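You operate a simulated robot arm through the tools that you are given. There is no shell and no other tool. Be economical: measure what you need, move in short steps, check, and stop when the job is done.

You run a simulated two-armed robot. Do the job below in one go: nothing can be reset, and whatever is moved stays where it is left.

## Task
Cap bottles 26 and 29 and stand them in the blue crate. Set down upright: what you pick out.

It is judged by the outcome, as a careful person would: the job done as asked, and still so three seconds after it is handed in. It fails if anything else is knocked over, pushed out of place, dropped, spilled or broken. A push-on lid holds only when it is set on centred and level and pressed home; a screw cap is set on level and turned clockwise until tight.

## Robot
Two 6-joint arms with two-finger parallel grippers on one trunk, on a base that drives. Base frame: it is fixed to the floor where the robot stands at the start and does not move with it; the origin is under the middle of the robot, x ahead of it, y to its left, z up. Lengths are in m, angles in degrees, forces in N, time in s.
The left shoulder is at the start at [0.06, 0.187, 1.247], the right one opposite. With the tool pointing down near the work surface each hand reaches from about 0.1 to 0.58 m from the robot's upright axis, wherever it stands, measured 20 degrees to its own side. Places, roughly: inside of the blue crate [0.8, -0.3, 0.9]. Payload 1.57 kg a hand.
Tool frame (each hand has its own): the origin (TCP) lies between the finger pads and is the grasp point; the fingertips stand 0.03 m ahead of it; z points along the fingers, y is the line along which they close. The gripper opens to 0.11 m. The fingers are 0.024 m wide and 0.012 m thick; the gripper's body (0.048 by 0.112 m) begins 0.078 m behind the TCP.
Orientation is that of the tool frame in the base frame, as a unit quaternion [w, x, y, z]. With the fingers straight down and closing along the base's y, the tool's x points along the base's -x, its y along +y and its z along -z.

## Interface
- The arms move only by the tool send_rows. It takes "left_commands", "right_commands" or both (then of equal length, played together; a hand with none holds still); each is a list of rows, each an object of numbers (a shift or turn left out is 0, a gripper value left out holds the last): "x", "y", "z": the shift along the tool's x, y, z in m; "ax", "ay", "az": the turn, a rotation vector about the tool's x, y, z in degrees; "fingers": the closure, from 0 (fully open) to 1 (shut). In form: [{"x": .., "y": .., "z": .., "ax": .., "ay": .., "az": .., "fingers": ..}, ...]. A call has 1 to 12 rows; each row is the pose to reach, as a shift and turn from the pose commanded when the call began, along the tool's axes at that moment. Rows are played at 5 a second. More than 0.05 m and 8.6 degrees between two rows, or a gripper value outside its range, and nothing of the call is played. Where a pose cannot be reached the arm comes as near as it can. A force on the tool above 40 N (or 10 N above the force at the start of the call, whichever is more), or a blocked arm, ends the call early, and 0.2 s more pass. The fingers move at their own pace (about 0.153 m/s each) and stop on an object; they squeeze with about 38 N. The grip force told is the motor's: it shows also when the fingers shut on nothing. Time passes only in rows, and 0.2 s behind the last, so rows that repeat a pose let the fingers close. The reply holds the time, the measured pose of the TCP, the force on the tool along the base axes, the opening and the grip force, in the units named above and with some noise, with the torque about the TCP (base axes, N m) and any sound that the robot's microphone picked up.
- Cameras (640 x 400 px; columns grow to the right, rows downward): "scene" is now at [0.0061, -0.025, 1.7827]; the picture's right is [-0.34, -0.94, 0.00], its down [-0.77, 0.27, -0.57] and it looks along [0.54, -0.19, -0.82] (base axes); focal length 279 px, centre (320, 200). "left" rides on the left gripper at [0.07, -0.016, -0.141] in its tool frame; the picture's right is [0.23, 0.97, 0.00], its down [-0.85, 0.20, -0.48] and it looks along [-0.47, 0.11, 0.88] (tool axes); focal length 222 px, centre (320, 200). "right" rides on the right gripper at [0.07, 0.016, -0.141] in its tool frame; the picture's right is [-0.23, 0.97, 0.00], its down [-0.85, -0.20, -0.48] and it looks along [-0.47, -0.11, 0.88] (tool axes); focal length 222 px, centre (320, 200). There is no depth. A picture from a camera that has moved, and an enlarged one, comes with that camera's place and axes in the base frame and with its lens.
- grab_frame(camera): a new picture of that camera. The clock stands still meanwhile.
- move_column(by): slides the trunk up (or, below 0, down) by that many m; the arms and the scene camera ride with it, the base frame stays. It gives what a move gives, with no picture.
- steer(legs): drives the robot by 1 to 6 legs, each [ahead, left, turn to the left] in m, m and degrees, along the robot's own axes; the way and the turn of a leg run together, so that a leg with both is an arc; at most 1.5 m and 180 degrees a leg. The arms and the cameras ride along, it lands a little off, and it stops where it bumps. It gives what a move gives.
- pan_tilt(pan, tilt): turns the head with the scene camera to pan (to the left, within 86 degrees either way) and tilt (down, from -29 to 69), counted from straight ahead of the robot. It gives what a move gives.
- close_up(camera, box): a new picture of the part [left, top, right, bottom] of that camera's present view, enlarged. The clock stands still meanwhile.
- sign_off(): hands the job in; it is judged then, once.

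Go step by step. Nothing tells you exact positions but the pictures and the camera data: compare them with the known pose of the tool, close in by small moves and look again before you grip or let go. The budget is 120 turns and 88 pictures, counting those below and the enlarged ones. Unless the task says otherwise, let go and move clear before handing in, and close with one line.

The tools are called after "Emit:" as name(argument=value, ...) on one line, values as JSON. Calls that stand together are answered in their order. send_rows: Moves the arms, as the interface text tells. Its arguments: {"type":"object","properties":{"left_commands":{"type":"array"},"right_commands":{"type":"array"}},"required":[]} The other tools are called the same way: move_column (by) slides the trunk up or down; steer (legs) drives the base; pan_tilt (pan, tilt) turns the head that bears the scene camera; grab_frame (camera) takes a picture; close_up (camera, box) takes an enlarged picture of a part of a camera's view; sign_off () hands the job in.

At the start:

```text
clock: 0.0
left_ee_pos: [0.3438, -0.0154, 1.2965]
left_tcp_rot: [0.0, 0.0, 1.0, 0.0]
left_wrist_force: [-0.8, -0.8, 0.2]
left_wrist_torque: [0.0, 0.02, 0.03]
left_gripper_width: 0.1098
left_grasp_force: 0.0
right_ee_pos: [0.2945, -0.323, 1.3447]
right_tcp_rot: [0.0, 0.001, 1.0, 0.0]
right_wrist_force: [-1.3, 0.2, -0.3]
right_wrist_torque: [0.05, -0.02, 0.04]
right_gripper_width: 0.11
right_grasp_force: 0.1
trunk travel left (down, up): [-0.875, 0.115]
robot x, y, heading: [-0.0023, -0.0009, 0.2]
head pan, tilt: [-19.6, 55.0]
```

scene: 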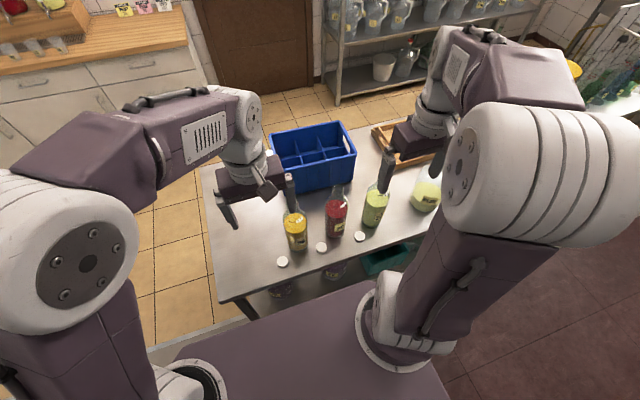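
right: 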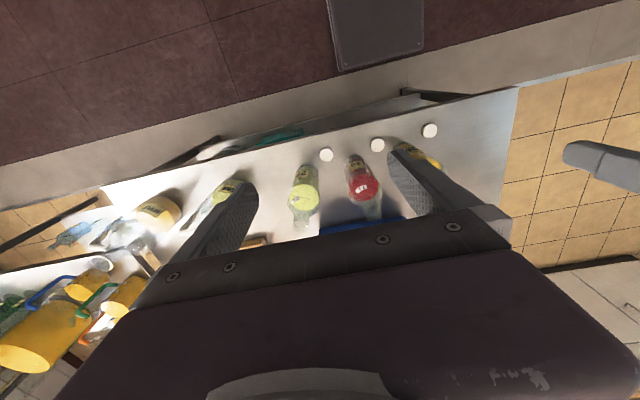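
left: 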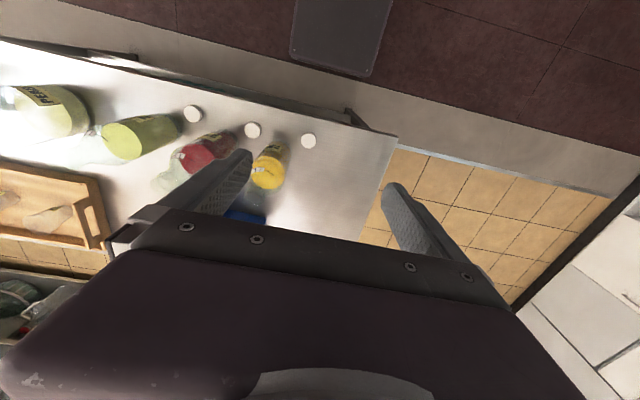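

I see a table with a yellow, a red and some green bottles, three white caps in front of them, and a blue crate behind. First I zoom in to read the labels.

Emit:
close_up(camera="scene", box=[260, 170, 420, 270])

Emit:
close_up(camera="scene", box=[360, 100, 480, 220])

```text
4.00 times, centred on (340, 220) of scene
camera zoom: at [0.0061, -0.025, 1.7827], right [-0.34, -0.94, 0.0], down [-0.77, 0.27, -0.57], along [0.54, -0.19, -0.82], focal length 1116 px, centre (240, 120)
```

zoom: 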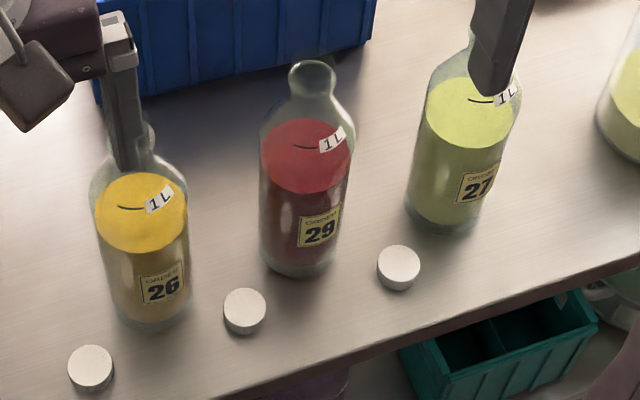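

```text
3.33 times, centred on (420, 160) of scene
camera zoom: at [0.0061, -0.025, 1.7827], right [-0.34, -0.94, 0.0], down [-0.77, 0.27, -0.57], along [0.54, -0.19, -0.82], focal length 930 px, centre (-13, 333)
```

zoom: 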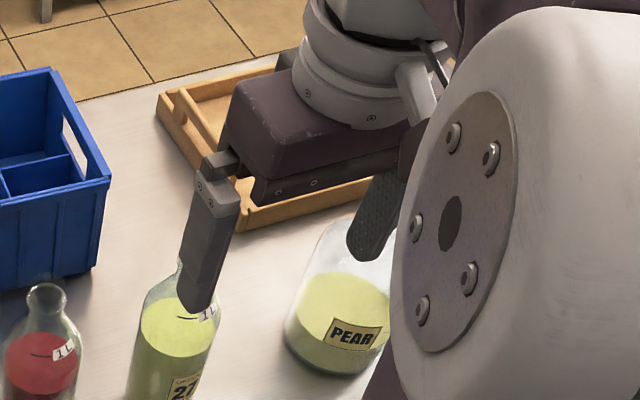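

Bottle 26 is yellow and 29 is red, and the caps lie in front of them. I'll look at the space in front of the robot, the crate, and the caps' type.

Emit:
pan_tilt(pan=0, tilt=69)

Emit:
grab_frame(camera="scene")

Emit:
close_up(camera="right", box=[280, 110, 460, 250])

```text
clock: 0.8
left_ee_pos: [0.3435, -0.0159, 1.2982]
left_tcp_rot: [-0.001, -0.001, 1.0, -0.001]
left_wrist_force: [-0.1, -0.1, 0.3]
left_wrist_torque: [0.01, 0.01, 0.0]
left_gripper_width: 0.1099
left_grasp_force: 0.1
right_ee_pos: [0.2933, -0.322, 1.3449]
right_tcp_rot: [-0.001, 0.0, 1.0, 0.001]
right_wrist_force: [0.7, 0.1, 0.4]
right_wrist_torque: [-0.01, 0.0, 0.03]
right_gripper_width: 0.1097
right_grasp_force: 0.1
trunk travel left (down, up): [-0.875, 0.115]
robot x, y, heading: [0.0023, -0.0035, -0.0]
head pan, tilt: [0.0, 68.8]
```

```text
82 pictures are left
camera scene: at [-0.006, -0.001, 1.7673], right [0.0, -1.0, 0.0], down [-0.93, 0.0, -0.36], along [0.36, 0.0, -0.93], focal length 279 px, centre (320, 200)
```

scene: 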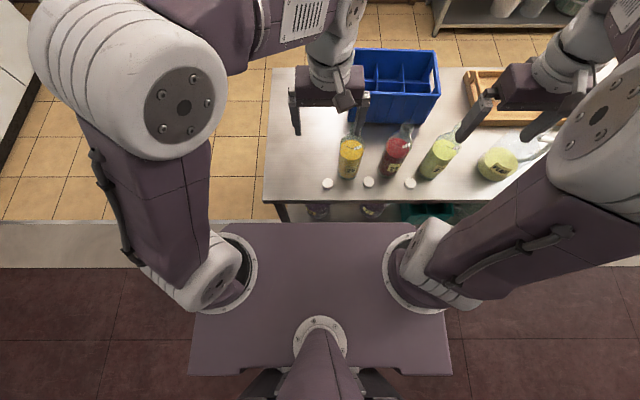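

```text
2.86 times, centred on (370, 180) of right
camera zoom: at [0.2238, -0.3055, 1.4863], right [0.23, 0.97, 0.0], down [0.85, -0.2, 0.48], along [0.47, -0.11, -0.88], focal length 635 px, centre (177, 257)
```

zoom: 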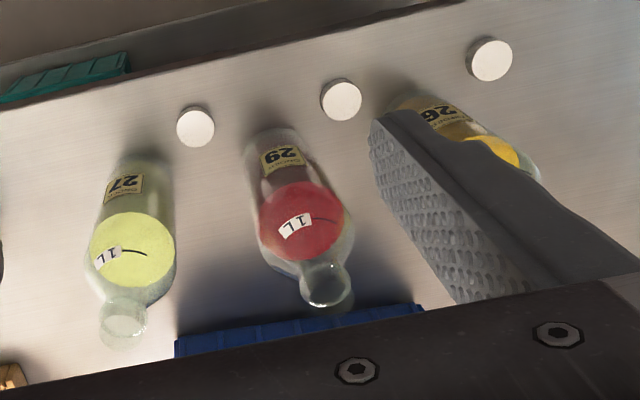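

The crate has 2×3 cells and lies further than the present reach, so I need to know how near the base can get. Zooming under the table's edge and at the caps.

Emit:
close_up(camera="scene", box=[260, 170, 480, 230])

Emit:
close_up(camera="scene", box=[320, 35, 480, 135])

Emit:
close_up(camera="right", box=[250, 0, 550, 190])

```text
2.91 times, centred on (370, 200) of scene
camera zoom: at [-0.006, -0.001, 1.7673], right [0.0, -1.0, 0.0], down [-0.93, 0.0, -0.36], along [0.36, 0.0, -0.93], focal length 811 px, centre (174, 200)
```

zoom: 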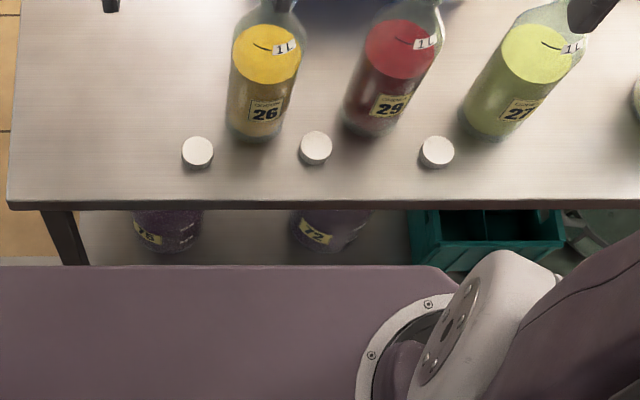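

```text
4.00 times, centred on (400, 85) of scene
camera zoom: at [-0.006, -0.001, 1.7673], right [0.0, -1.0, 0.0], down [-0.93, 0.0, -0.36], along [0.36, 0.0, -0.93], focal length 1116 px, centre (0, 660)
```

zoom: 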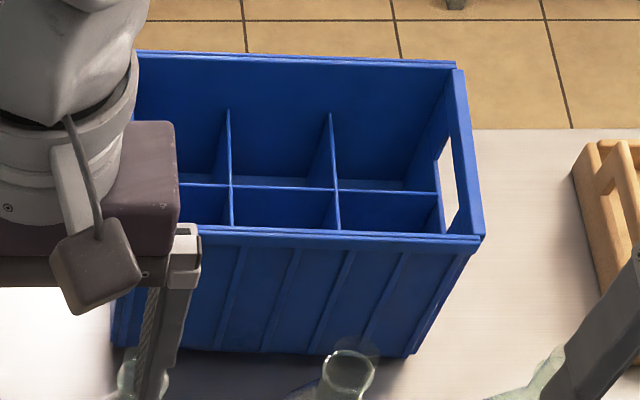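

```text
2.11 times, centred on (400, 95) of right
camera zoom: at [0.2238, -0.3055, 1.4863], right [0.23, 0.97, 0.0], down [0.85, -0.2, 0.48], along [0.47, -0.11, -0.88], focal length 468 px, centre (152, 421)
```

zoom: 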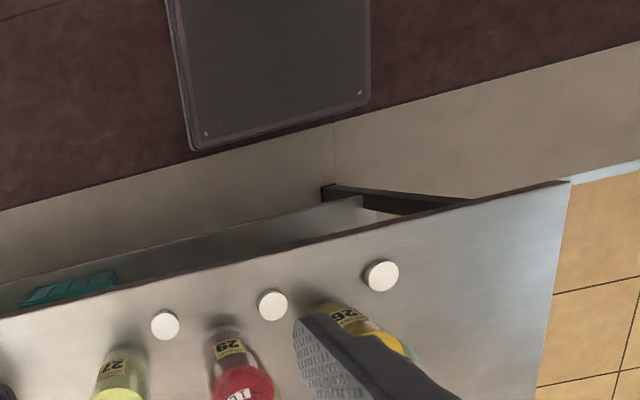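

Table edge is at x≈0.36 and the base front at about 0.22, so I can drive about 0.1 forward and a little right. The crate can then be served with a level (forward-pointing) hand.

Emit:
steer(legs=[[0.09, 0, 0], [0, -0.13, 0]])

Emit:
grab_frame(camera="left")

Emit:
grab_frame(camera="right")

Emit:
grab_frame(camera="scene")

```text
clock: 2.8
left_ee_pos: [0.4401, -0.1404, 1.2957]
left_tcp_rot: [-0.001, 0.0, 1.0, -0.002]
left_wrist_force: [0.2, -0.1, -0.4]
left_wrist_torque: [0.01, 0.03, 0.01]
left_gripper_width: 0.1097
left_grasp_force: 0.0
right_ee_pos: [0.3906, -0.4468, 1.3457]
right_tcp_rot: [-0.001, -0.001, 1.0, -0.001]
right_wrist_force: [0.6, 0.3, -1.0]
right_wrist_torque: [0.0, 0.05, 0.02]
right_gripper_width: 0.11
right_grasp_force: 0.1
trunk travel left (down, up): [-0.875, 0.115]
robot x, y, heading: [0.09, -0.1322, 0.1]
head pan, tilt: [0.0, 68.8]
```

```text
77 pictures are left
camera left: at [0.3699, -0.1571, 1.4381], right [-0.23, 0.97, 0.0], down [0.86, 0.2, 0.48], along [0.46, 0.11, -0.88], focal length 222 px, centre (320, 200)
```

left: 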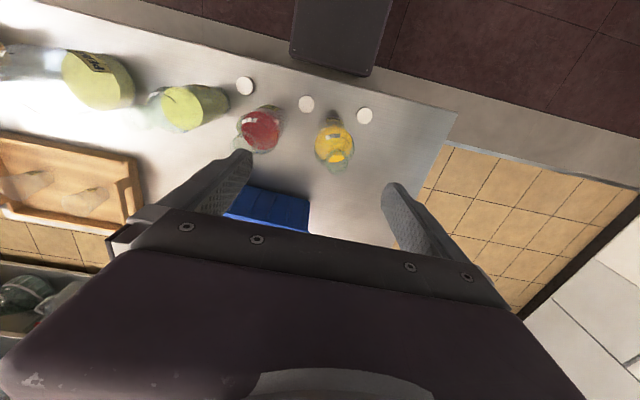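

```text
76 pictures are left
camera right: at [0.3203, -0.4306, 1.4865], right [0.23, 0.97, 0.0], down [0.86, -0.2, 0.48], along [0.46, -0.11, -0.88], focal length 222 px, centre (320, 200)
```

right: 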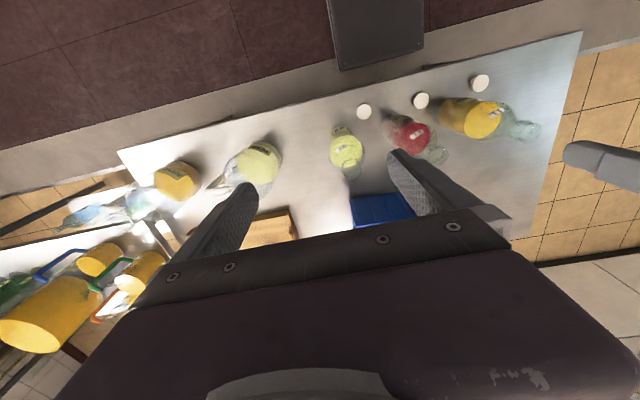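

```text
75 pictures are left
camera scene: at [0.091, -0.1254, 1.7672], right [0.0, -1.0, 0.0], down [-0.93, 0.0, -0.36], along [0.36, 0.0, -0.93], focal length 279 px, centre (320, 200)
```

scene: 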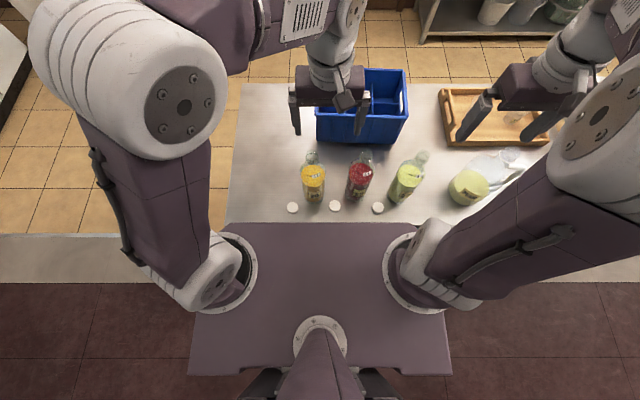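

I'll zoom with the left camera for accurate positions of caps and bottles 26/29.

Emit:
close_up(camera="left", box=[220, 65, 400, 185])

Emit:
close_up(camera="scene", box=[270, 140, 430, 220])

```text
3.33 times, centred on (310, 125) of left
camera zoom: at [0.3699, -0.1571, 1.4381], right [-0.23, 0.97, 0.0], down [0.86, 0.2, 0.48], along [0.46, 0.11, -0.88], focal length 740 px, centre (353, 450)
```

zoom: 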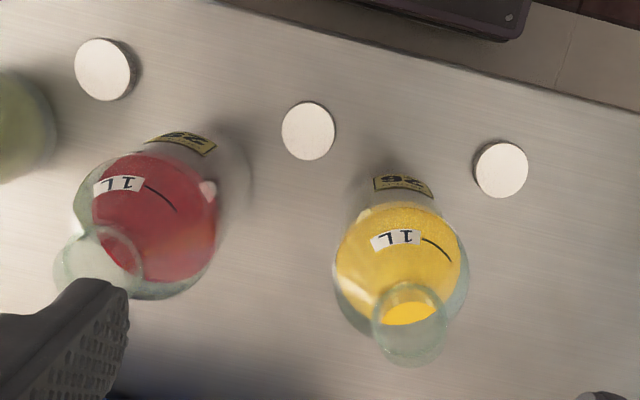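

```text
4.00 times, centred on (350, 180) of scene
camera zoom: at [0.091, -0.1254, 1.7672], right [0.0, -1.0, 0.0], down [-0.93, 0.0, -0.36], along [0.36, 0.0, -0.93], focal length 1116 px, centre (200, 280)
```

zoom: 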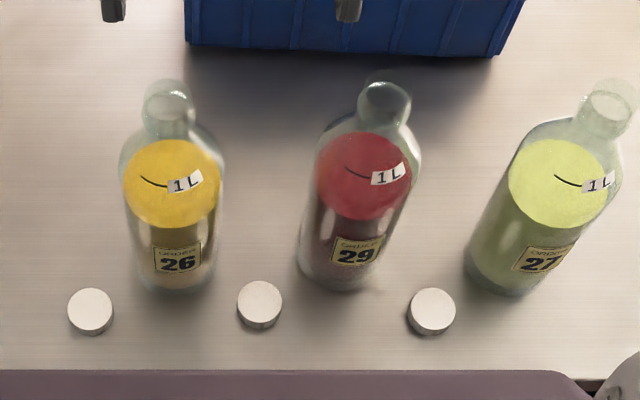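

Estimates: cap 1 at (0.421, -0.029), mouth of 26 at (0.476, -0.103, 1.11), cap 2 at (0.429, -0.178). I move the left hand over cap 1, turned so the gripper stays clear of bottle 26.

Emit:
send_rows(left_commands=[{"x": 0.002, "y": 0.014, "az": 7}, {"x": 0.005, "y": 0.028, "az": 14}, {"x": 0.007, "y": 0.042, "az": 21}, {"x": 0.01, "y": 0.056, "az": 28}, {"x": 0.012, "y": 0.07, "az": 35}, {"x": 0.015, "y": 0.084, "az": 42}, {"x": 0.018, "y": 0.098, "az": 49}, {"x": 0.02, "y": 0.111, "az": 56}, {"x": 0.02, "y": 0.111, "z": 0.05, "az": 56, "fingers": 0.2}, {"x": 0.02, "y": 0.111, "z": 0.1, "az": 56, "fingers": 0.4}])

Emit:
grab_frame(camera="left")

```text
clock: 5.0
left_ee_pos: [0.4186, -0.0344, 1.1983]
left_tcp_rot: [0.001, 0.47, 0.883, 0.0]
left_wrist_force: [1.0, 0.1, 0.4]
left_wrist_torque: [0.03, 0.03, -0.04]
left_gripper_width: 0.0661
left_grasp_force: 0.0
right_ee_pos: [0.39, -0.4509, 1.3449]
right_tcp_rot: [-0.001, 0.0, 1.0, 0.001]
right_wrist_force: [-0.5, 0.0, 0.3]
right_wrist_torque: [0.0, 0.02, -0.03]
right_gripper_width: 0.11
right_grasp_force: 0.0
trunk travel left (down, up): [-0.875, 0.115]
robot x, y, heading: [0.0967, -0.1258, 0.0]
head pan, tilt: [0.0, 68.8]
```

```text
72 pictures are left
camera left: at [0.3664, 0.0147, 1.3399], right [0.68, 0.73, 0.0], down [0.64, -0.6, 0.48], along [0.35, -0.33, -0.88], focal length 222 px, centre (320, 200)
```

left: 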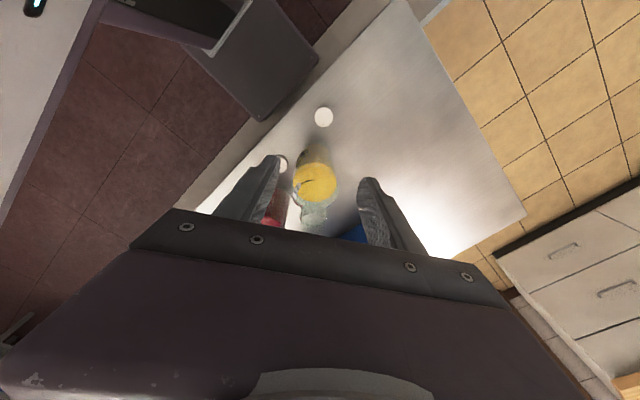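

Cap 1 confirmed at about (0.422, -0.030). I descend further and look at it closely.

Emit:
send_rows(left_commands=[{"z": 0.05}, {"z": 0.1}, {"z": 0.15}, {"z": 0.2}, {"z": 0.24}, {"z": 0.24}])

Emit:
close_up(camera="left", box=[220, 80, 420, 230])

Emit:
grab_frame(camera="scene")

```text
clock: 6.4
left_ee_pos: [0.415, -0.0341, 0.9569]
left_tcp_rot: [0.001, 0.47, 0.883, 0.0]
left_wrist_force: [0.3, 0.1, -0.1]
left_wrist_torque: [-0.01, 0.0, -0.02]
left_gripper_width: 0.0659
left_grasp_force: 0.1
right_ee_pos: [0.3874, -0.4496, 1.3467]
right_tcp_rot: [0.001, 0.001, 1.0, 0.0]
right_wrist_force: [-0.8, -0.2, -1.4]
right_wrist_torque: [-0.01, 0.01, 0.01]
right_gripper_width: 0.1102
right_grasp_force: 0.1
trunk travel left (down, up): [-0.875, 0.115]
robot x, y, heading: [0.0934, -0.1298, -0.0]
head pan, tilt: [0.0, 68.8]
```

```text
2.67 times, centred on (320, 155) of left
camera zoom: at [0.3631, 0.0153, 1.0987], right [0.68, 0.73, 0.0], down [0.64, -0.6, 0.48], along [0.35, -0.33, -0.88], focal length 592 px, centre (320, 320)
```

zoom: 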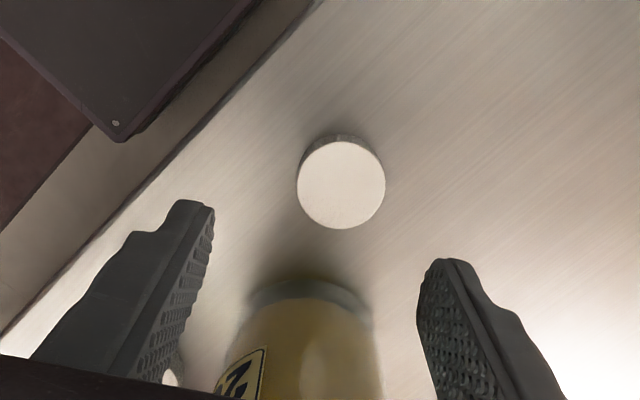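

```text
70 pictures are left
camera scene: at [0.0866, -0.1293, 1.7672], right [0.0, -1.0, 0.0], down [-0.93, 0.0, -0.36], along [0.36, 0.0, -0.93], focal length 279 px, centre (320, 200)
```

scene: 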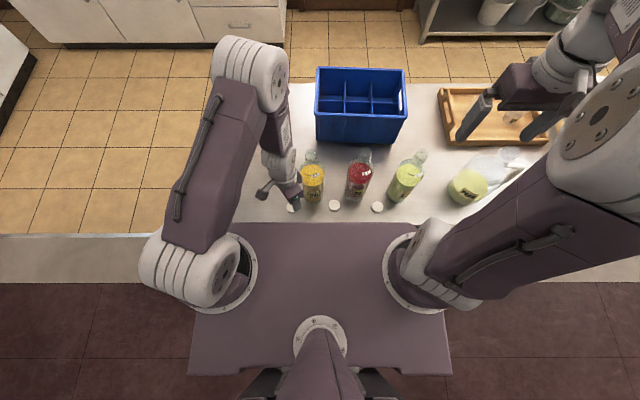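

The cap is about 10 mm off along the closing line. I zoom in on its side to see if it's knurled or threaded.

Emit:
close_up(camera="left", box=[305, 125, 350, 170])

Emit:
close_up(camera="scene", box=[295, 145, 385, 215])

```text
8.89 times, centred on (328, 148) of left
camera zoom: at [0.3631, 0.0153, 1.0987], right [0.68, 0.73, 0.0], down [0.64, -0.6, 0.48], along [0.35, -0.33, -0.88], focal length 1974 px, centre (253, 667)
```

zoom: 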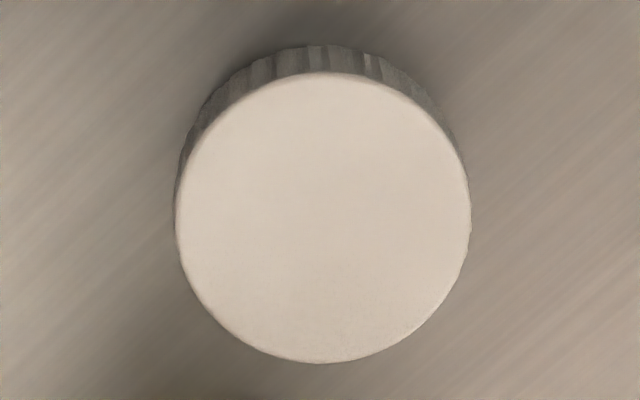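

```text
5.71 times, centred on (340, 180) of scene
camera zoom: at [0.0866, -0.1293, 1.7672], right [0.0, -1.0, 0.0], down [-0.93, 0.0, -0.36], along [0.36, 0.0, -0.93], focal length 1594 px, centre (206, 314)
```

zoom: 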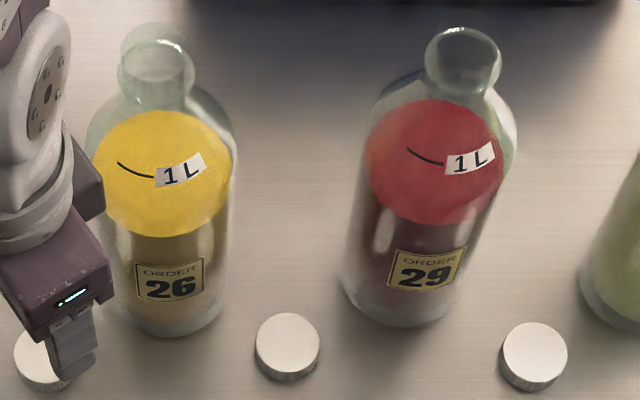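

The cap is knurled — a screw cap, so the bottle must be held while turning. I centre the left hand on cap 1, lower, and grip.

Emit:
send_rows(left_commands=[{"x": 0.0, "y": 0.009}, {"x": 0.0, "y": 0.009, "z": 0.04}, {"x": 0.0, "y": 0.009, "z": 0.08}, {"x": 0.0, "y": 0.009, "z": 0.1}, {"x": 0.0, "y": 0.009, "z": 0.1}])

Emit:
close_up(camera="left", box=[220, 80, 420, 230])

```text
clock: 7.6
left_ee_pos: [0.4236, -0.0295, 0.856]
left_tcp_rot: [0.002, 0.469, 0.883, 0.0]
left_wrist_force: [1.0, -0.4, -0.4]
left_wrist_torque: [-0.02, -0.02, 0.0]
left_gripper_width: 0.066
left_grasp_force: 0.0
right_ee_pos: [0.3878, -0.4506, 1.3466]
right_tcp_rot: [0.0, 0.0, 1.0, 0.001]
right_wrist_force: [-0.3, 0.3, 0.6]
right_wrist_torque: [-0.02, -0.01, 0.0]
right_gripper_width: 0.1102
right_grasp_force: 0.1
trunk travel left (down, up): [-0.875, 0.115]
robot x, y, heading: [0.0937, -0.1279, -0.2]
head pan, tilt: [0.0, 68.8]
```

```text
2.67 times, centred on (320, 155) of left
camera zoom: at [0.3715, 0.0195, 0.9971], right [0.68, 0.73, 0.0], down [0.64, -0.6, 0.48], along [0.35, -0.33, -0.88], focal length 592 px, centre (320, 320)
```

zoom: 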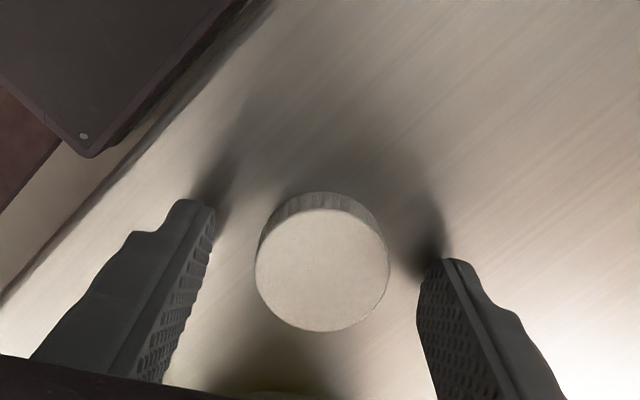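

Well centred. A touch lower and close.

Emit:
send_rows(left_commands=[{"x": 0.002, "z": 0.002}, {"x": 0.002, "z": 0.002, "fingers": 0.7}, {"x": 0.002, "z": 0.002, "fingers": 1.0}, {"x": 0.002, "z": 0.002, "fingers": 1.0}])

Emit:
close_up(camera="left", box=[220, 80, 420, 230])

```text
clock: 8.6
left_ee_pos: [0.423, -0.0268, 0.854]
left_tcp_rot: [0.0, 0.47, 0.883, 0.0]
left_wrist_force: [0.1, 0.5, -0.1]
left_wrist_torque: [-0.01, 0.01, 0.0]
left_gripper_width: 0.0361
left_grasp_force: 37.9
right_ee_pos: [0.388, -0.4499, 1.3458]
right_tcp_rot: [0.0, 0.001, 1.0, 0.0]
right_wrist_force: [0.0, 0.2, 0.2]
right_wrist_torque: [0.01, 0.02, -0.01]
right_gripper_width: 0.11
right_grasp_force: 0.1
trunk travel left (down, up): [-0.875, 0.115]
robot x, y, heading: [0.093, -0.1305, 0.1]
head pan, tilt: [0.0, 68.8]
```

```text
2.67 times, centred on (320, 155) of left
camera zoom: at [0.3707, 0.0216, 0.9955], right [0.68, 0.73, 0.0], down [0.64, -0.6, 0.48], along [0.35, -0.33, -0.88], focal length 592 px, centre (320, 320)
```

zoom: 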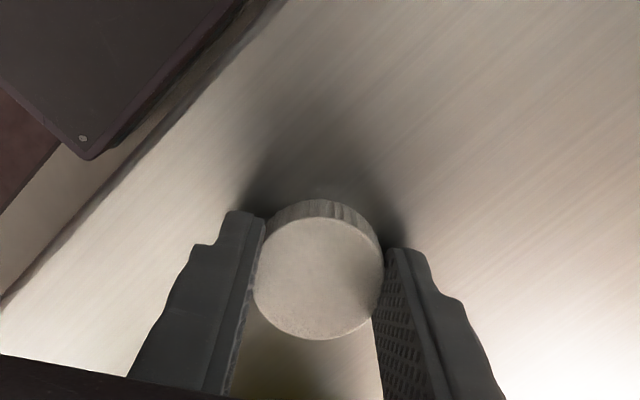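

Cap gripped. I lift it, and meanwhile level the right hand forward while moving it ahead.

Emit:
send_rows(left_commands=[{"z": -0.02}, {"z": -0.06}, {"z": -0.1}, {"z": -0.14}, {"z": -0.18}, {"z": -0.22}, {"z": -0.26}, {"z": -0.3}, {"z": -0.34}, {"z": -0.37}, {"z": -0.37}], right_commands=[{"x": -0.015, "ay": -8.2}, {"x": -0.03, "ay": -16.4}, {"x": -0.045, "ay": -24.6}, {"x": -0.06, "ay": -32.8}, {"x": -0.075, "ay": -41}, {"x": -0.09, "ay": -49.2}, {"x": -0.105, "ay": -57.4}, {"x": -0.12, "ay": -65.6}, {"x": -0.13, "ay": -73.8}, {"x": -0.14, "ay": -82}, {"x": -0.15, "ay": -90}])

Emit:
grab_frame(camera="scene")

Emit:
grab_frame(camera="right")

```text
clock: 11.0
left_ee_pos: [0.4247, -0.0274, 1.2255]
left_tcp_rot: [0.0, 0.47, 0.883, 0.001]
left_wrist_force: [0.2, 0.3, -0.8]
left_wrist_torque: [0.0, 0.03, -0.02]
left_gripper_width: 0.0361
left_grasp_force: 38.2
right_ee_pos: [0.5557, -0.4704, 1.3531]
right_tcp_rot: [0.706, 0.0, 0.708, 0.002]
right_wrist_force: [0.6, 0.7, 0.2]
right_wrist_torque: [0.0, 0.03, 0.01]
right_gripper_width: 0.11
right_grasp_force: 0.0
right hand out of reach, approached as far as the arm can: row 8, 9, 10, 11
trunk travel left (down, up): [-0.875, 0.115]
robot x, y, heading: [0.0953, -0.1272, 0.2]
head pan, tilt: [0.0, 68.8]
```

```text
65 pictures are left
camera scene: at [0.0894, -0.1305, 1.7672], right [0.0, -1.0, 0.0], down [-0.93, 0.0, -0.36], along [0.36, 0.0, -0.93], focal length 279 px, centre (320, 200)
```

scene: 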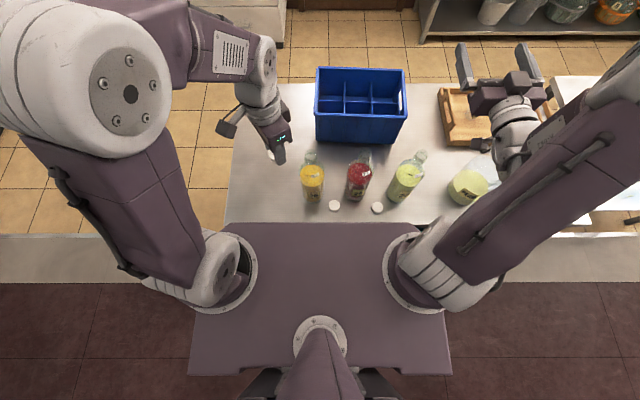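

```text
64 pictures are left
camera right: at [0.4127, -0.4539, 1.2838], right [0.0, 0.97, 0.23], down [-0.48, -0.2, 0.86], along [0.88, -0.11, 0.46], focal length 222 px, centre (320, 200)
```

right: 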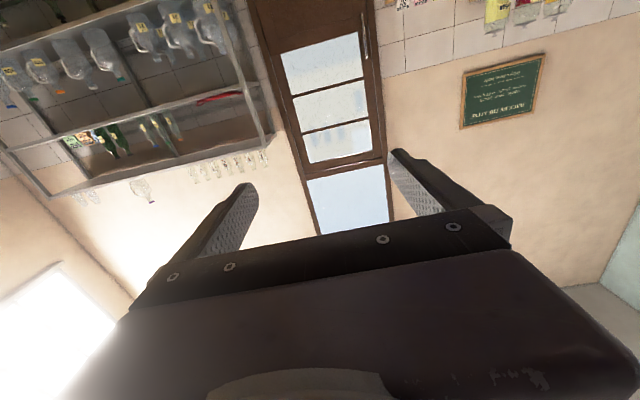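

The level right hand is too near its shoulder here, so I back the base up 0.10 and raise the trunk 0.10 to get working room for both hands.

Emit:
steer(legs=[[-0.1, 0, 0]])

Emit:
move_column(by=0.1)

```text
clock: 12.2
left_ee_pos: [0.3268, -0.0256, 1.2232]
left_tcp_rot: [-0.001, 0.468, 0.884, -0.002]
left_wrist_force: [0.5, 0.3, 0.1]
left_wrist_torque: [-0.01, 0.05, 0.04]
left_gripper_width: 0.0361
left_grasp_force: 37.6
right_ee_pos: [0.4584, -0.4694, 1.353]
right_tcp_rot: [0.704, 0.001, 0.71, 0.003]
right_wrist_force: [0.9, -0.1, 0.2]
right_wrist_torque: [0.01, 0.0, -0.01]
right_gripper_width: 0.1099
right_grasp_force: 0.0
trunk travel left (down, up): [-0.875, 0.115]
robot x, y, heading: [-0.004, -0.1283, 0.1]
head pan, tilt: [0.0, 68.8]
```

```text
clock: 13.5
left_ee_pos: [0.3235, -0.026, 1.3248]
left_tcp_rot: [0.0, 0.468, 0.884, 0.0]
left_wrist_force: [0.8, 0.1, -0.9]
left_wrist_torque: [0.0, 0.02, 0.04]
left_gripper_width: 0.0361
left_grasp_force: 37.9
right_ee_pos: [0.4548, -0.4687, 1.4546]
right_tcp_rot: [0.706, -0.001, 0.708, 0.004]
right_wrist_force: [0.3, 0.0, -0.2]
right_wrist_torque: [0.03, 0.01, 0.0]
right_gripper_width: 0.1098
right_grasp_force: 0.0
trunk travel left (down, up): [-0.975, 0.015]
robot x, y, heading: [-0.0054, -0.1318, 0.2]
head pan, tilt: [0.0, 68.8]
```

I now bring the right hand (level, yawed 25°) above bottle 26's neck, and park the left hand to the left, winding its wrist back counter-clockwise for a long screw stroke.

Emit:
send_rows(left_commands=[{"x": 0.02, "y": 0.013, "az": -8.4}, {"x": 0.04, "y": 0.027, "az": -16.8}, {"x": 0.06, "y": 0.04, "az": -25.2}, {"x": 0.08, "y": 0.054, "az": -33.6}, {"x": 0.091, "y": 0.0615, "az": -42}, {"x": 0.091, "y": 0.0615, "az": -50}, {"x": 0.091, "y": 0.0615, "az": -58}, {"x": 0.091, "y": 0.0615, "az": -66}, {"x": 0.091, "y": 0.0615, "az": -74}, {"x": 0.091, "y": 0.0615, "az": -82}, {"x": 0.091, "y": 0.0615, "az": -90}, {"x": 0.091, "y": 0.0615, "az": -98}], right_commands=[{"y": 0.01, "x": 0.01}, {"y": 0.03, "x": 0.03}, {"y": 0.06, "x": 0.05, "ax": -3}, {"y": 0.1, "x": 0.07, "ax": -6, "z": 0.003}, {"y": 0.14, "x": 0.09, "ax": -9, "z": 0.006}, {"y": 0.18, "x": 0.11, "ax": -12, "z": 0.009}, {"y": 0.22, "x": 0.13, "ax": -15, "z": 0.012}, {"y": 0.26, "x": 0.15, "ax": -18, "z": 0.015}, {"y": 0.3, "x": 0.17, "ax": -21, "z": 0.018}, {"y": 0.335, "x": 0.19, "ax": -23, "z": 0.021}, {"y": 0.366, "x": 0.205, "ax": -25, "z": 0.021}, {"y": 0.366, "x": 0.205, "ax": -25, "z": 0.021}])

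Emit:
grab_frame(camera="scene")

Emit:
grab_frame(camera="right")

```text
clock: 16.1
left_ee_pos: [0.3234, 0.0839, 1.3228]
left_tcp_rot: [0.001, -0.361, 0.932, -0.001]
left_wrist_force: [-0.5, 0.0, 0.1]
left_wrist_torque: [0.0, 0.0, 0.01]
left_gripper_width: 0.0362
left_grasp_force: 38.3
right_ee_pos: [0.5635, -0.1385, 1.2726]
right_tcp_rot: [0.667, -0.123, 0.702, 0.218]
right_wrist_force: [0.1, -0.9, 0.1]
right_wrist_torque: [-0.01, -0.02, -0.03]
right_gripper_width: 0.1098
right_grasp_force: 0.0
right hand out of reach, approached as far as the arm can: row 1, 2, 3, 4, 5, 6, 7, 8, 9, 10, 11, 12
trunk travel left (down, up): [-0.975, 0.015]
robot x, y, heading: [-0.0058, -0.1283, -0.0]
head pan, tilt: [0.0, 68.8]
```

```text
63 pictures are left
camera scene: at [-0.0127, -0.13, 1.8672], right [0.0, -1.0, 0.0], down [-0.93, 0.0, -0.36], along [0.36, 0.0, -0.93], focal length 279 px, centre (320, 200)
```

scene: 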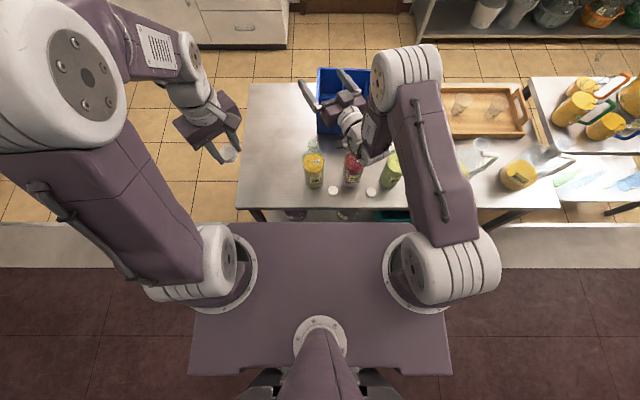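

```text
62 pictures are left
camera right: at [0.4253, -0.1829, 1.2067], right [-0.43, 0.83, 0.36], down [-0.26, -0.5, 0.83], along [0.86, 0.26, 0.43], focal length 222 px, centre (320, 200)
```

right: 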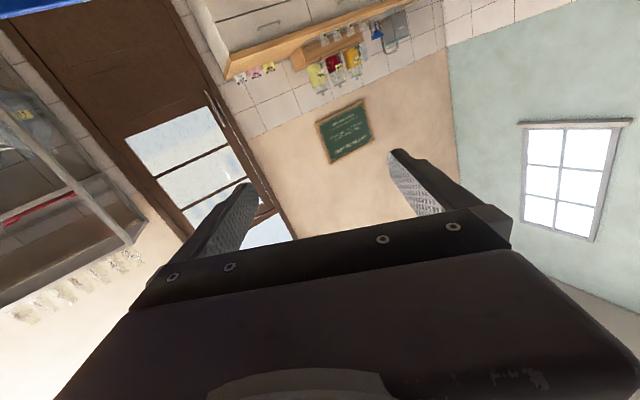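

The level pose is not reachable this close. I pitch the right hand about 35° downward instead, which should suit the arm better.

Emit:
send_rows(right_commands=[{"ay": 7}, {"ay": 14}, {"ay": 21}, {"ay": 28}, {"ay": 35}, {"ay": 35}])

```text
clock: 17.5
left_ee_pos: [0.3231, 0.0843, 1.3238]
left_tcp_rot: [0.0, -0.36, 0.933, 0.0]
left_wrist_force: [0.1, -0.5, -0.6]
left_wrist_torque: [0.0, 0.02, -0.03]
left_gripper_width: 0.0359
left_grasp_force: 37.6
right_ee_pos: [0.5615, -0.14, 1.2682]
right_tcp_rot: [0.425, -0.184, 0.87, 0.169]
right_wrist_force: [0.6, -0.8, -0.1]
right_wrist_torque: [-0.02, 0.01, 0.01]
right_gripper_width: 0.1098
right_grasp_force: 0.1
trunk travel left (down, up): [-0.975, 0.015]
robot x, y, heading: [-0.0104, -0.1322, 0.6]
head pan, tilt: [0.0, 68.8]
```

Reachable. I level the closing line (roll −9.8°) and move above bottle 26's mouth.

Emit:
send_rows(right_commands=[{"x": 0.016, "y": 0.013, "z": -0.003, "az": -2}, {"x": 0.032, "y": 0.026, "z": -0.005, "az": -4}, {"x": 0.048, "y": 0.039, "z": -0.008, "az": -6}, {"x": 0.064, "y": 0.052, "z": -0.011, "az": -8}, {"x": 0.081, "y": 0.0655, "z": -0.0133, "az": -9.8}, {"x": 0.081, "y": 0.0655, "z": -0.0133, "az": -9.8}])

Emit:
grab_frame(camera="right")

Emit:
grab_frame(camera="scene")

```text
clock: 18.9
left_ee_pos: [0.3229, 0.0836, 1.3248]
left_tcp_rot: [0.0, -0.36, 0.933, -0.001]
left_wrist_force: [0.6, 0.6, 0.1]
left_wrist_torque: [-0.02, -0.01, -0.01]
left_gripper_width: 0.036
left_grasp_force: 38.2
right_ee_pos: [0.5192, -0.1126, 1.2466]
right_tcp_rot: [0.433, -0.256, 0.853, 0.14]
right_wrist_force: [-0.4, 0.7, 0.1]
right_wrist_torque: [0.0, -0.01, 0.04]
right_gripper_width: 0.1099
right_grasp_force: 0.1
right hand out of reach, approached as far as the arm can: row 4, 5, 6
trunk travel left (down, up): [-0.975, 0.015]
robot x, y, heading: [-0.0072, -0.1279, 0.3]
head pan, tilt: [0.0, 68.8]
```

```text
61 pictures are left
camera right: at [0.3791, -0.186, 1.2725], right [-0.43, 0.88, 0.2], down [0.22, -0.12, 0.97], along [0.88, 0.46, -0.14], focal length 222 px, centre (320, 200)
```

right: 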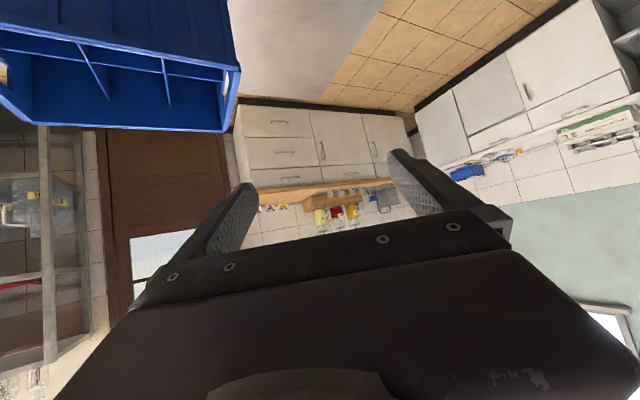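

```text
60 pictures are left
camera scene: at [-0.013, -0.1296, 1.8672], right [0.0, -1.0, 0.0], down [-0.93, 0.0, -0.36], along [0.36, 0.0, -0.93], focal length 279 px, centre (320, 200)
```

scene: 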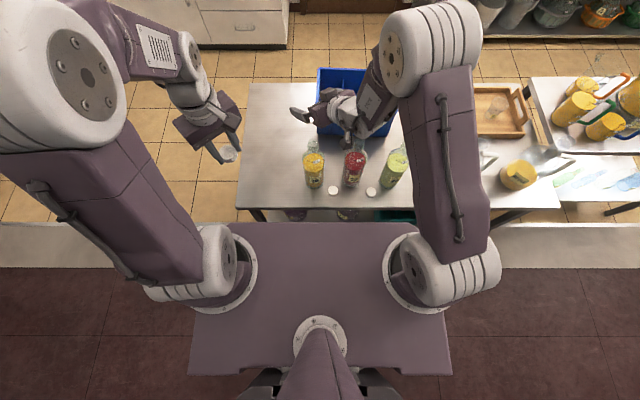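

The right arm is too folded. If I turn the robot 40° to the right, the left shoulder comes nearer and the right one further from the bottle — good for both jobs.

Emit:
steer(legs=[[-0.013, 0.08, 0], [0, 0, -40]])

Emit:
pan_tilt(pan=35, tilt=60)

Emit:
grab_frame(camera="scene")

```text
clock: 21.9
left_ee_pos: [0.3676, -0.107, 1.3249]
left_tcp_rot: [0.0, -0.007, 1.0, -0.001]
left_wrist_force: [-1.1, 0.4, -0.4]
left_wrist_torque: [-0.01, 0.01, 0.03]
left_gripper_width: 0.0363
left_grasp_force: 38.0
right_ee_pos: [0.3834, -0.3817, 1.2479]
right_tcp_rot: [0.455, 0.062, 0.888, -0.021]
right_wrist_force: [-0.6, -0.2, -0.1]
right_wrist_torque: [-0.01, -0.02, 0.0]
right_gripper_width: 0.11
right_grasp_force: 0.0
trunk travel left (down, up): [-0.975, 0.015]
robot x, y, heading: [-0.021, -0.0467, -41.6]
head pan, tilt: [0.0, 68.8]
```

```text
clock: 22.9
left_ee_pos: [0.3671, -0.1044, 1.3239]
left_tcp_rot: [0.0, -0.006, 1.0, -0.001]
left_wrist_force: [0.3, 1.0, 0.3]
left_wrist_torque: [0.03, 0.02, 0.0]
left_gripper_width: 0.036
left_grasp_force: 38.3
right_ee_pos: [0.3829, -0.3817, 1.2464]
right_tcp_rot: [0.454, 0.063, 0.888, -0.022]
right_wrist_force: [0.8, -0.8, 0.4]
right_wrist_torque: [-0.01, -0.01, 0.02]
right_gripper_width: 0.1102
right_grasp_force: 0.0
trunk travel left (down, up): [-0.975, 0.015]
robot x, y, heading: [-0.0177, -0.0454, -41.6]
head pan, tilt: [35.0, 60.0]
```

```text
59 pictures are left
camera scene: at [-0.0012, -0.0139, 1.8766], right [-0.11, -0.99, 0.0], down [-0.86, 0.1, -0.5], along [0.5, -0.06, -0.87], focal length 279 px, centre (320, 200)
```

scene: 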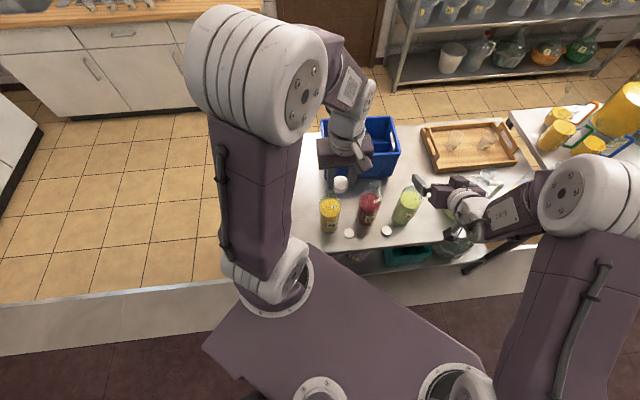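

Now I raise the right hand's pitch to about 20° while swinging it over toward bottle 26, and move the left hand aside.

Emit:
send_rows(left_commands=[{"y": 0.03, "x": -0.01}, {"y": 0.07, "x": -0.02}, {"y": 0.11, "x": -0.03}, {"y": 0.14, "x": -0.03}, {"y": 0.14, "x": -0.03}, {"y": 0.14, "x": -0.03}], right_commands=[{"y": 0.03, "x": 0.0, "ay": -3}, {"y": 0.06, "x": 0.001, "ay": -6}, {"y": 0.09, "x": 0.002, "ay": -9}, {"y": 0.12, "x": 0.003, "ay": -12}, {"y": 0.15, "x": 0.004, "ay": -15}, {"y": 0.181, "x": 0.005, "z": -0.001, "ay": -16}])

```text
clock: 24.3
left_ee_pos: [0.397, 0.0333, 1.3238]
left_tcp_rot: [0.0, -0.006, 1.0, -0.001]
left_wrist_force: [0.0, -0.3, -0.6]
left_wrist_torque: [-0.02, -0.01, -0.01]
left_gripper_width: 0.0361
left_grasp_force: 37.9
right_ee_pos: [0.4105, -0.3204, 1.2719]
right_tcp_rot: [0.567, 0.055, 0.822, 0.021]
right_wrist_force: [0.2, 0.3, -0.1]
right_wrist_torque: [0.03, 0.0, 0.04]
right_gripper_width: 0.1097
right_grasp_force: 0.0
right hand out of reach, approached as far as the arm can: row 1, 2, 3, 4, 5, 6
trunk travel left (down, up): [-0.975, 0.015]
robot x, y, heading: [-0.0174, -0.0452, -41.6]
head pan, tilt: [35.0, 60.0]
```

Still at its limit; I'll go directly toward the target with the yaw turning along, which opens the arm out.

Emit:
send_rows(right_commands=[{"x": 0.004, "y": 0.036, "z": 0.015, "ax": -2.5, "ay": 0.3, "az": -2}, {"x": 0.008, "y": 0.073, "z": 0.028, "ax": -5, "ay": 0.6, "az": -4}, {"x": 0.012, "y": 0.11, "z": 0.04, "ax": -7.5, "ay": 0.9, "az": -6}, {"x": 0.016, "y": 0.147, "z": 0.05, "ax": -10, "ay": 1.2, "az": -8}, {"x": 0.02, "y": 0.184, "z": 0.058, "ax": -12.5, "ay": 1.4, "az": -10}, {"x": 0.022, "y": 0.218, "z": 0.063, "ax": -15, "ay": 1.6, "az": -11.7}, {"x": 0.022, "y": 0.218, "z": 0.063, "ax": -15, "ay": 1.6, "az": -11.7}])

Emit:
grab_frame(camera="scene")

```text
clock: 25.9
left_ee_pos: [0.397, 0.0329, 1.3244]
left_tcp_rot: [0.0, -0.006, 1.0, -0.001]
left_wrist_force: [0.0, 1.5, 0.1]
left_wrist_torque: [-0.02, 0.03, -0.03]
left_gripper_width: 0.0361
left_grasp_force: 37.6
right_ee_pos: [0.4946, -0.1334, 1.2523]
right_tcp_rot: [0.551, -0.111, 0.822, 0.09]
right_wrist_force: [-0.9, -0.2, 0.6]
right_wrist_torque: [0.03, -0.01, -0.01]
right_gripper_width: 0.1098
right_grasp_force: 0.0
right hand out of reach, approached as far as the arm can: row 1, 2, 3, 4, 5, 6, 7
trunk travel left (down, up): [-0.975, 0.015]
robot x, y, heading: [-0.0211, -0.0444, -41.3]
head pan, tilt: [35.0, 60.0]
```

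```text
58 pictures are left
camera scene: at [-0.0011, -0.0141, 1.8766], right [-0.11, -0.99, 0.0], down [-0.86, 0.1, -0.5], along [0.5, -0.06, -0.87], focal length 279 px, centre (320, 200)
```

scene: 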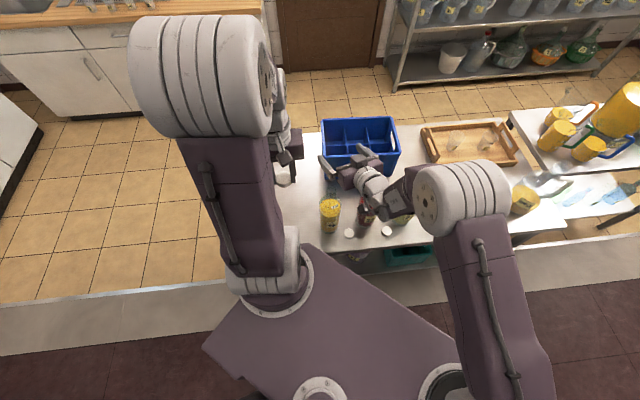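

Nearly there. I allow a slightly steeper pitch (~30°) and try above the neck at a lower height.

Emit:
send_rows(right_commands=[{"x": 0.017, "y": 0.011, "z": 0.003, "ay": 3}, {"x": 0.034, "y": 0.022, "z": 0.007, "ay": 6}, {"x": 0.0506, "y": 0.0327, "z": 0.0104, "ay": 9}, {"x": 0.0506, "y": 0.0327, "z": 0.0104, "ay": 9}])

Emit:
grab_frame(camera="right")

```text
clock: 26.9
left_ee_pos: [0.3979, 0.0332, 1.3246]
left_tcp_rot: [0.0, -0.006, 1.0, 0.0]
left_wrist_force: [-0.1, -0.3, -0.4]
left_wrist_torque: [0.02, -0.03, 0.0]
left_gripper_width: 0.0361
left_grasp_force: 38.3
right_ee_pos: [0.4889, -0.1348, 1.2002]
right_tcp_rot: [0.487, -0.116, 0.863, 0.073]
right_wrist_force: [0.3, 0.1, 0.1]
right_wrist_torque: [-0.01, -0.04, 0.01]
right_gripper_width: 0.1098
right_grasp_force: 0.0
right hand out of reach, approached as far as the arm can: row 1, 2, 3, 4
trunk travel left (down, up): [-0.975, 0.015]
robot x, y, heading: [-0.0208, -0.046, -41.3]
head pan, tilt: [35.0, 60.0]
```

```text
57 pictures are left
camera right: at [0.3326, -0.1625, 1.2137], right [-0.15, 0.97, 0.21], down [0.09, -0.2, 0.98], along [0.98, 0.17, -0.05], focal length 222 px, centre (320, 200)
```

right: 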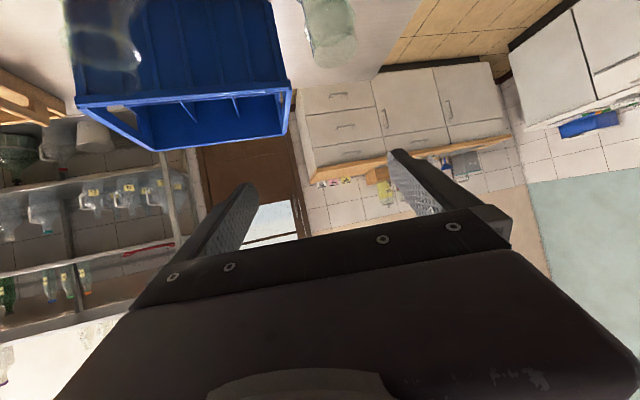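

The arm needs a bit more room; I back the base about 6 cm and then re-aim.

Emit:
steer(legs=[[-0.065, 0.012, 0]])

```text
clock: 27.9
left_ee_pos: [0.364, 0.0757, 1.3221]
left_tcp_rot: [-0.002, -0.005, 1.0, 0.004]
left_wrist_force: [-0.3, -1.2, -0.4]
left_wrist_torque: [0.11, 0.07, -0.02]
left_gripper_width: 0.0363
left_grasp_force: 38.2
right_ee_pos: [0.4541, -0.0926, 1.1969]
right_tcp_rot: [0.485, -0.114, 0.863, 0.077]
right_wrist_force: [1.4, -1.4, -0.1]
right_wrist_torque: [0.05, 0.01, 0.06]
right_gripper_width: 0.1098
right_grasp_force: 0.0
trunk travel left (down, up): [-0.975, 0.015]
robot x, y, heading: [-0.0576, 0.007, -41.4]
head pan, tilt: [35.0, 60.0]
```

Emit:
send_rows(right_commands=[{"x": 0.015, "y": -0.008, "z": 0.02, "az": -0.6}, {"x": 0.0305, "y": -0.0164, "z": 0.04, "az": -1.2}, {"x": 0.0305, "y": -0.0164, "z": 0.04, "az": -1.2}])

Emit:
close_up(camera="right", box=[160, 0, 480, 220])

Emit:
close_up(camera="scene", box=[270, 130, 430, 250])

```text
clock: 28.7
left_ee_pos: [0.3569, 0.0847, 1.3246]
left_tcp_rot: [0.0, -0.005, 1.0, 0.0]
left_wrist_force: [0.9, 0.1, 0.8]
left_wrist_torque: [0.0, -0.02, 0.03]
left_gripper_width: 0.0362
left_grasp_force: 37.9
right_ee_pos: [0.4717, -0.0951, 1.1529]
right_tcp_rot: [0.488, -0.125, 0.861, 0.069]
right_wrist_force: [0.3, -0.2, -0.2]
right_wrist_torque: [-0.01, -0.03, 0.0]
right_gripper_width: 0.1102
right_grasp_force: 0.0
trunk travel left (down, up): [-0.975, 0.015]
robot x, y, heading: [-0.0623, 0.0096, -41.5]
head pan, tilt: [35.0, 60.0]
```

```text
1.82 times, centred on (320, 110) of right
camera zoom: at [0.3155, -0.1232, 1.1659], right [-0.16, 0.97, 0.19], down [0.08, -0.18, 0.98], along [0.98, 0.18, -0.05], focal length 404 px, centre (320, 364)
```

zoom: 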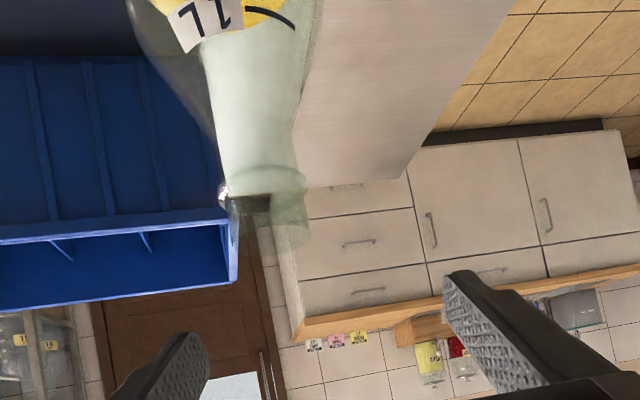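

```text
3.33 times, centred on (350, 190) of scene
camera zoom: at [-0.0419, 0.0376, 1.8766], right [-0.11, -0.99, 0.0], down [-0.86, 0.1, -0.5], along [0.5, -0.06, -0.87], focal length 930 px, centre (220, 233)
```

zoom: 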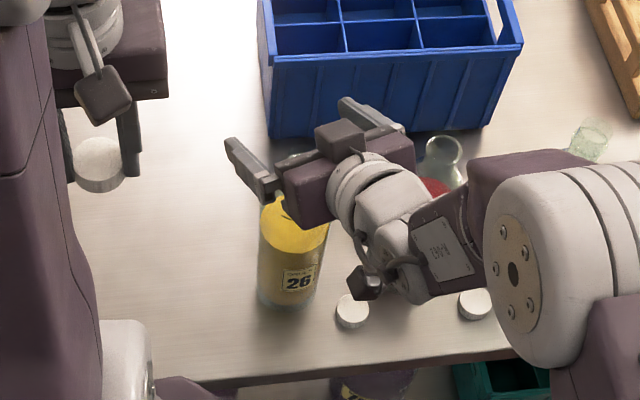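

The neck waist is at z≈1.075, below the screw finish. I descend with the neck centred between the open right fingers.

Emit:
send_rows(right_commands=[{"y": -0.0093, "x": -0.002, "z": 0.005}, {"x": 0.022, "y": -0.0093, "z": 0.017}, {"x": 0.045, "y": -0.0093, "z": 0.03}, {"x": 0.0686, "y": -0.0093, "z": 0.0431}, {"x": 0.0686, "y": -0.0093, "z": 0.0431}])

Emit:
close_up(camera="right", box=[160, 0, 480, 220])

Emit:
close_up(camera="scene", box=[280, 140, 400, 240])

```text
clock: 29.9
left_ee_pos: [0.3571, 0.0837, 1.3236]
left_tcp_rot: [0.001, -0.005, 1.0, 0.0]
left_wrist_force: [0.6, -0.1, -0.8]
left_wrist_torque: [0.02, 0.01, -0.02]
left_gripper_width: 0.0359
left_grasp_force: 37.9
right_ee_pos: [0.4748, -0.1023, 1.0735]
right_tcp_rot: [0.488, -0.125, 0.861, 0.068]
right_wrist_force: [-0.2, 0.0, 0.5]
right_wrist_torque: [0.0, -0.02, 0.02]
right_gripper_width: 0.1099
right_grasp_force: 0.0
trunk travel left (down, up): [-0.975, 0.015]
robot x, y, heading: [-0.0596, 0.0073, -41.2]
head pan, tilt: [35.0, 60.0]
```

```text
1.82 times, centred on (320, 110) of right
camera zoom: at [0.3184, -0.1304, 1.0862], right [-0.16, 0.97, 0.19], down [0.08, -0.18, 0.98], along [0.98, 0.18, -0.05], focal length 404 px, centre (320, 364)
```

zoom: 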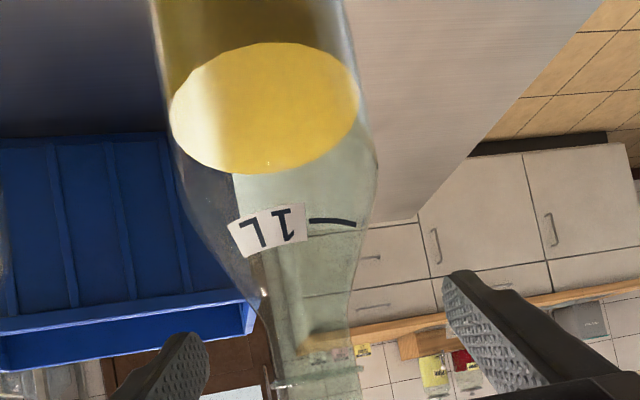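

```text
4.00 times, centred on (340, 190) of scene
camera zoom: at [-0.0414, 0.0372, 1.8766], right [-0.11, -0.99, 0.0], down [-0.86, 0.1, -0.5], along [0.5, -0.06, -0.87], focal length 1116 px, centre (240, 240)
```

zoom: 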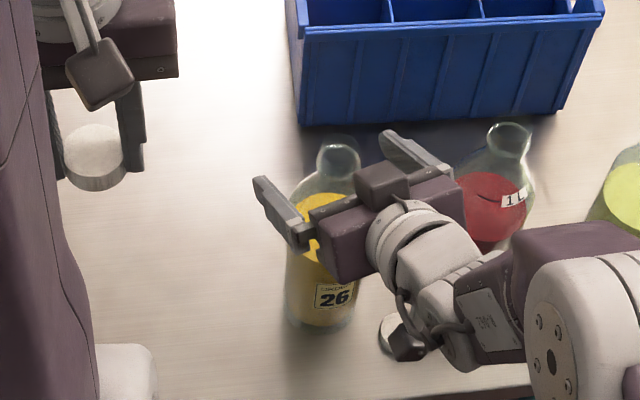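

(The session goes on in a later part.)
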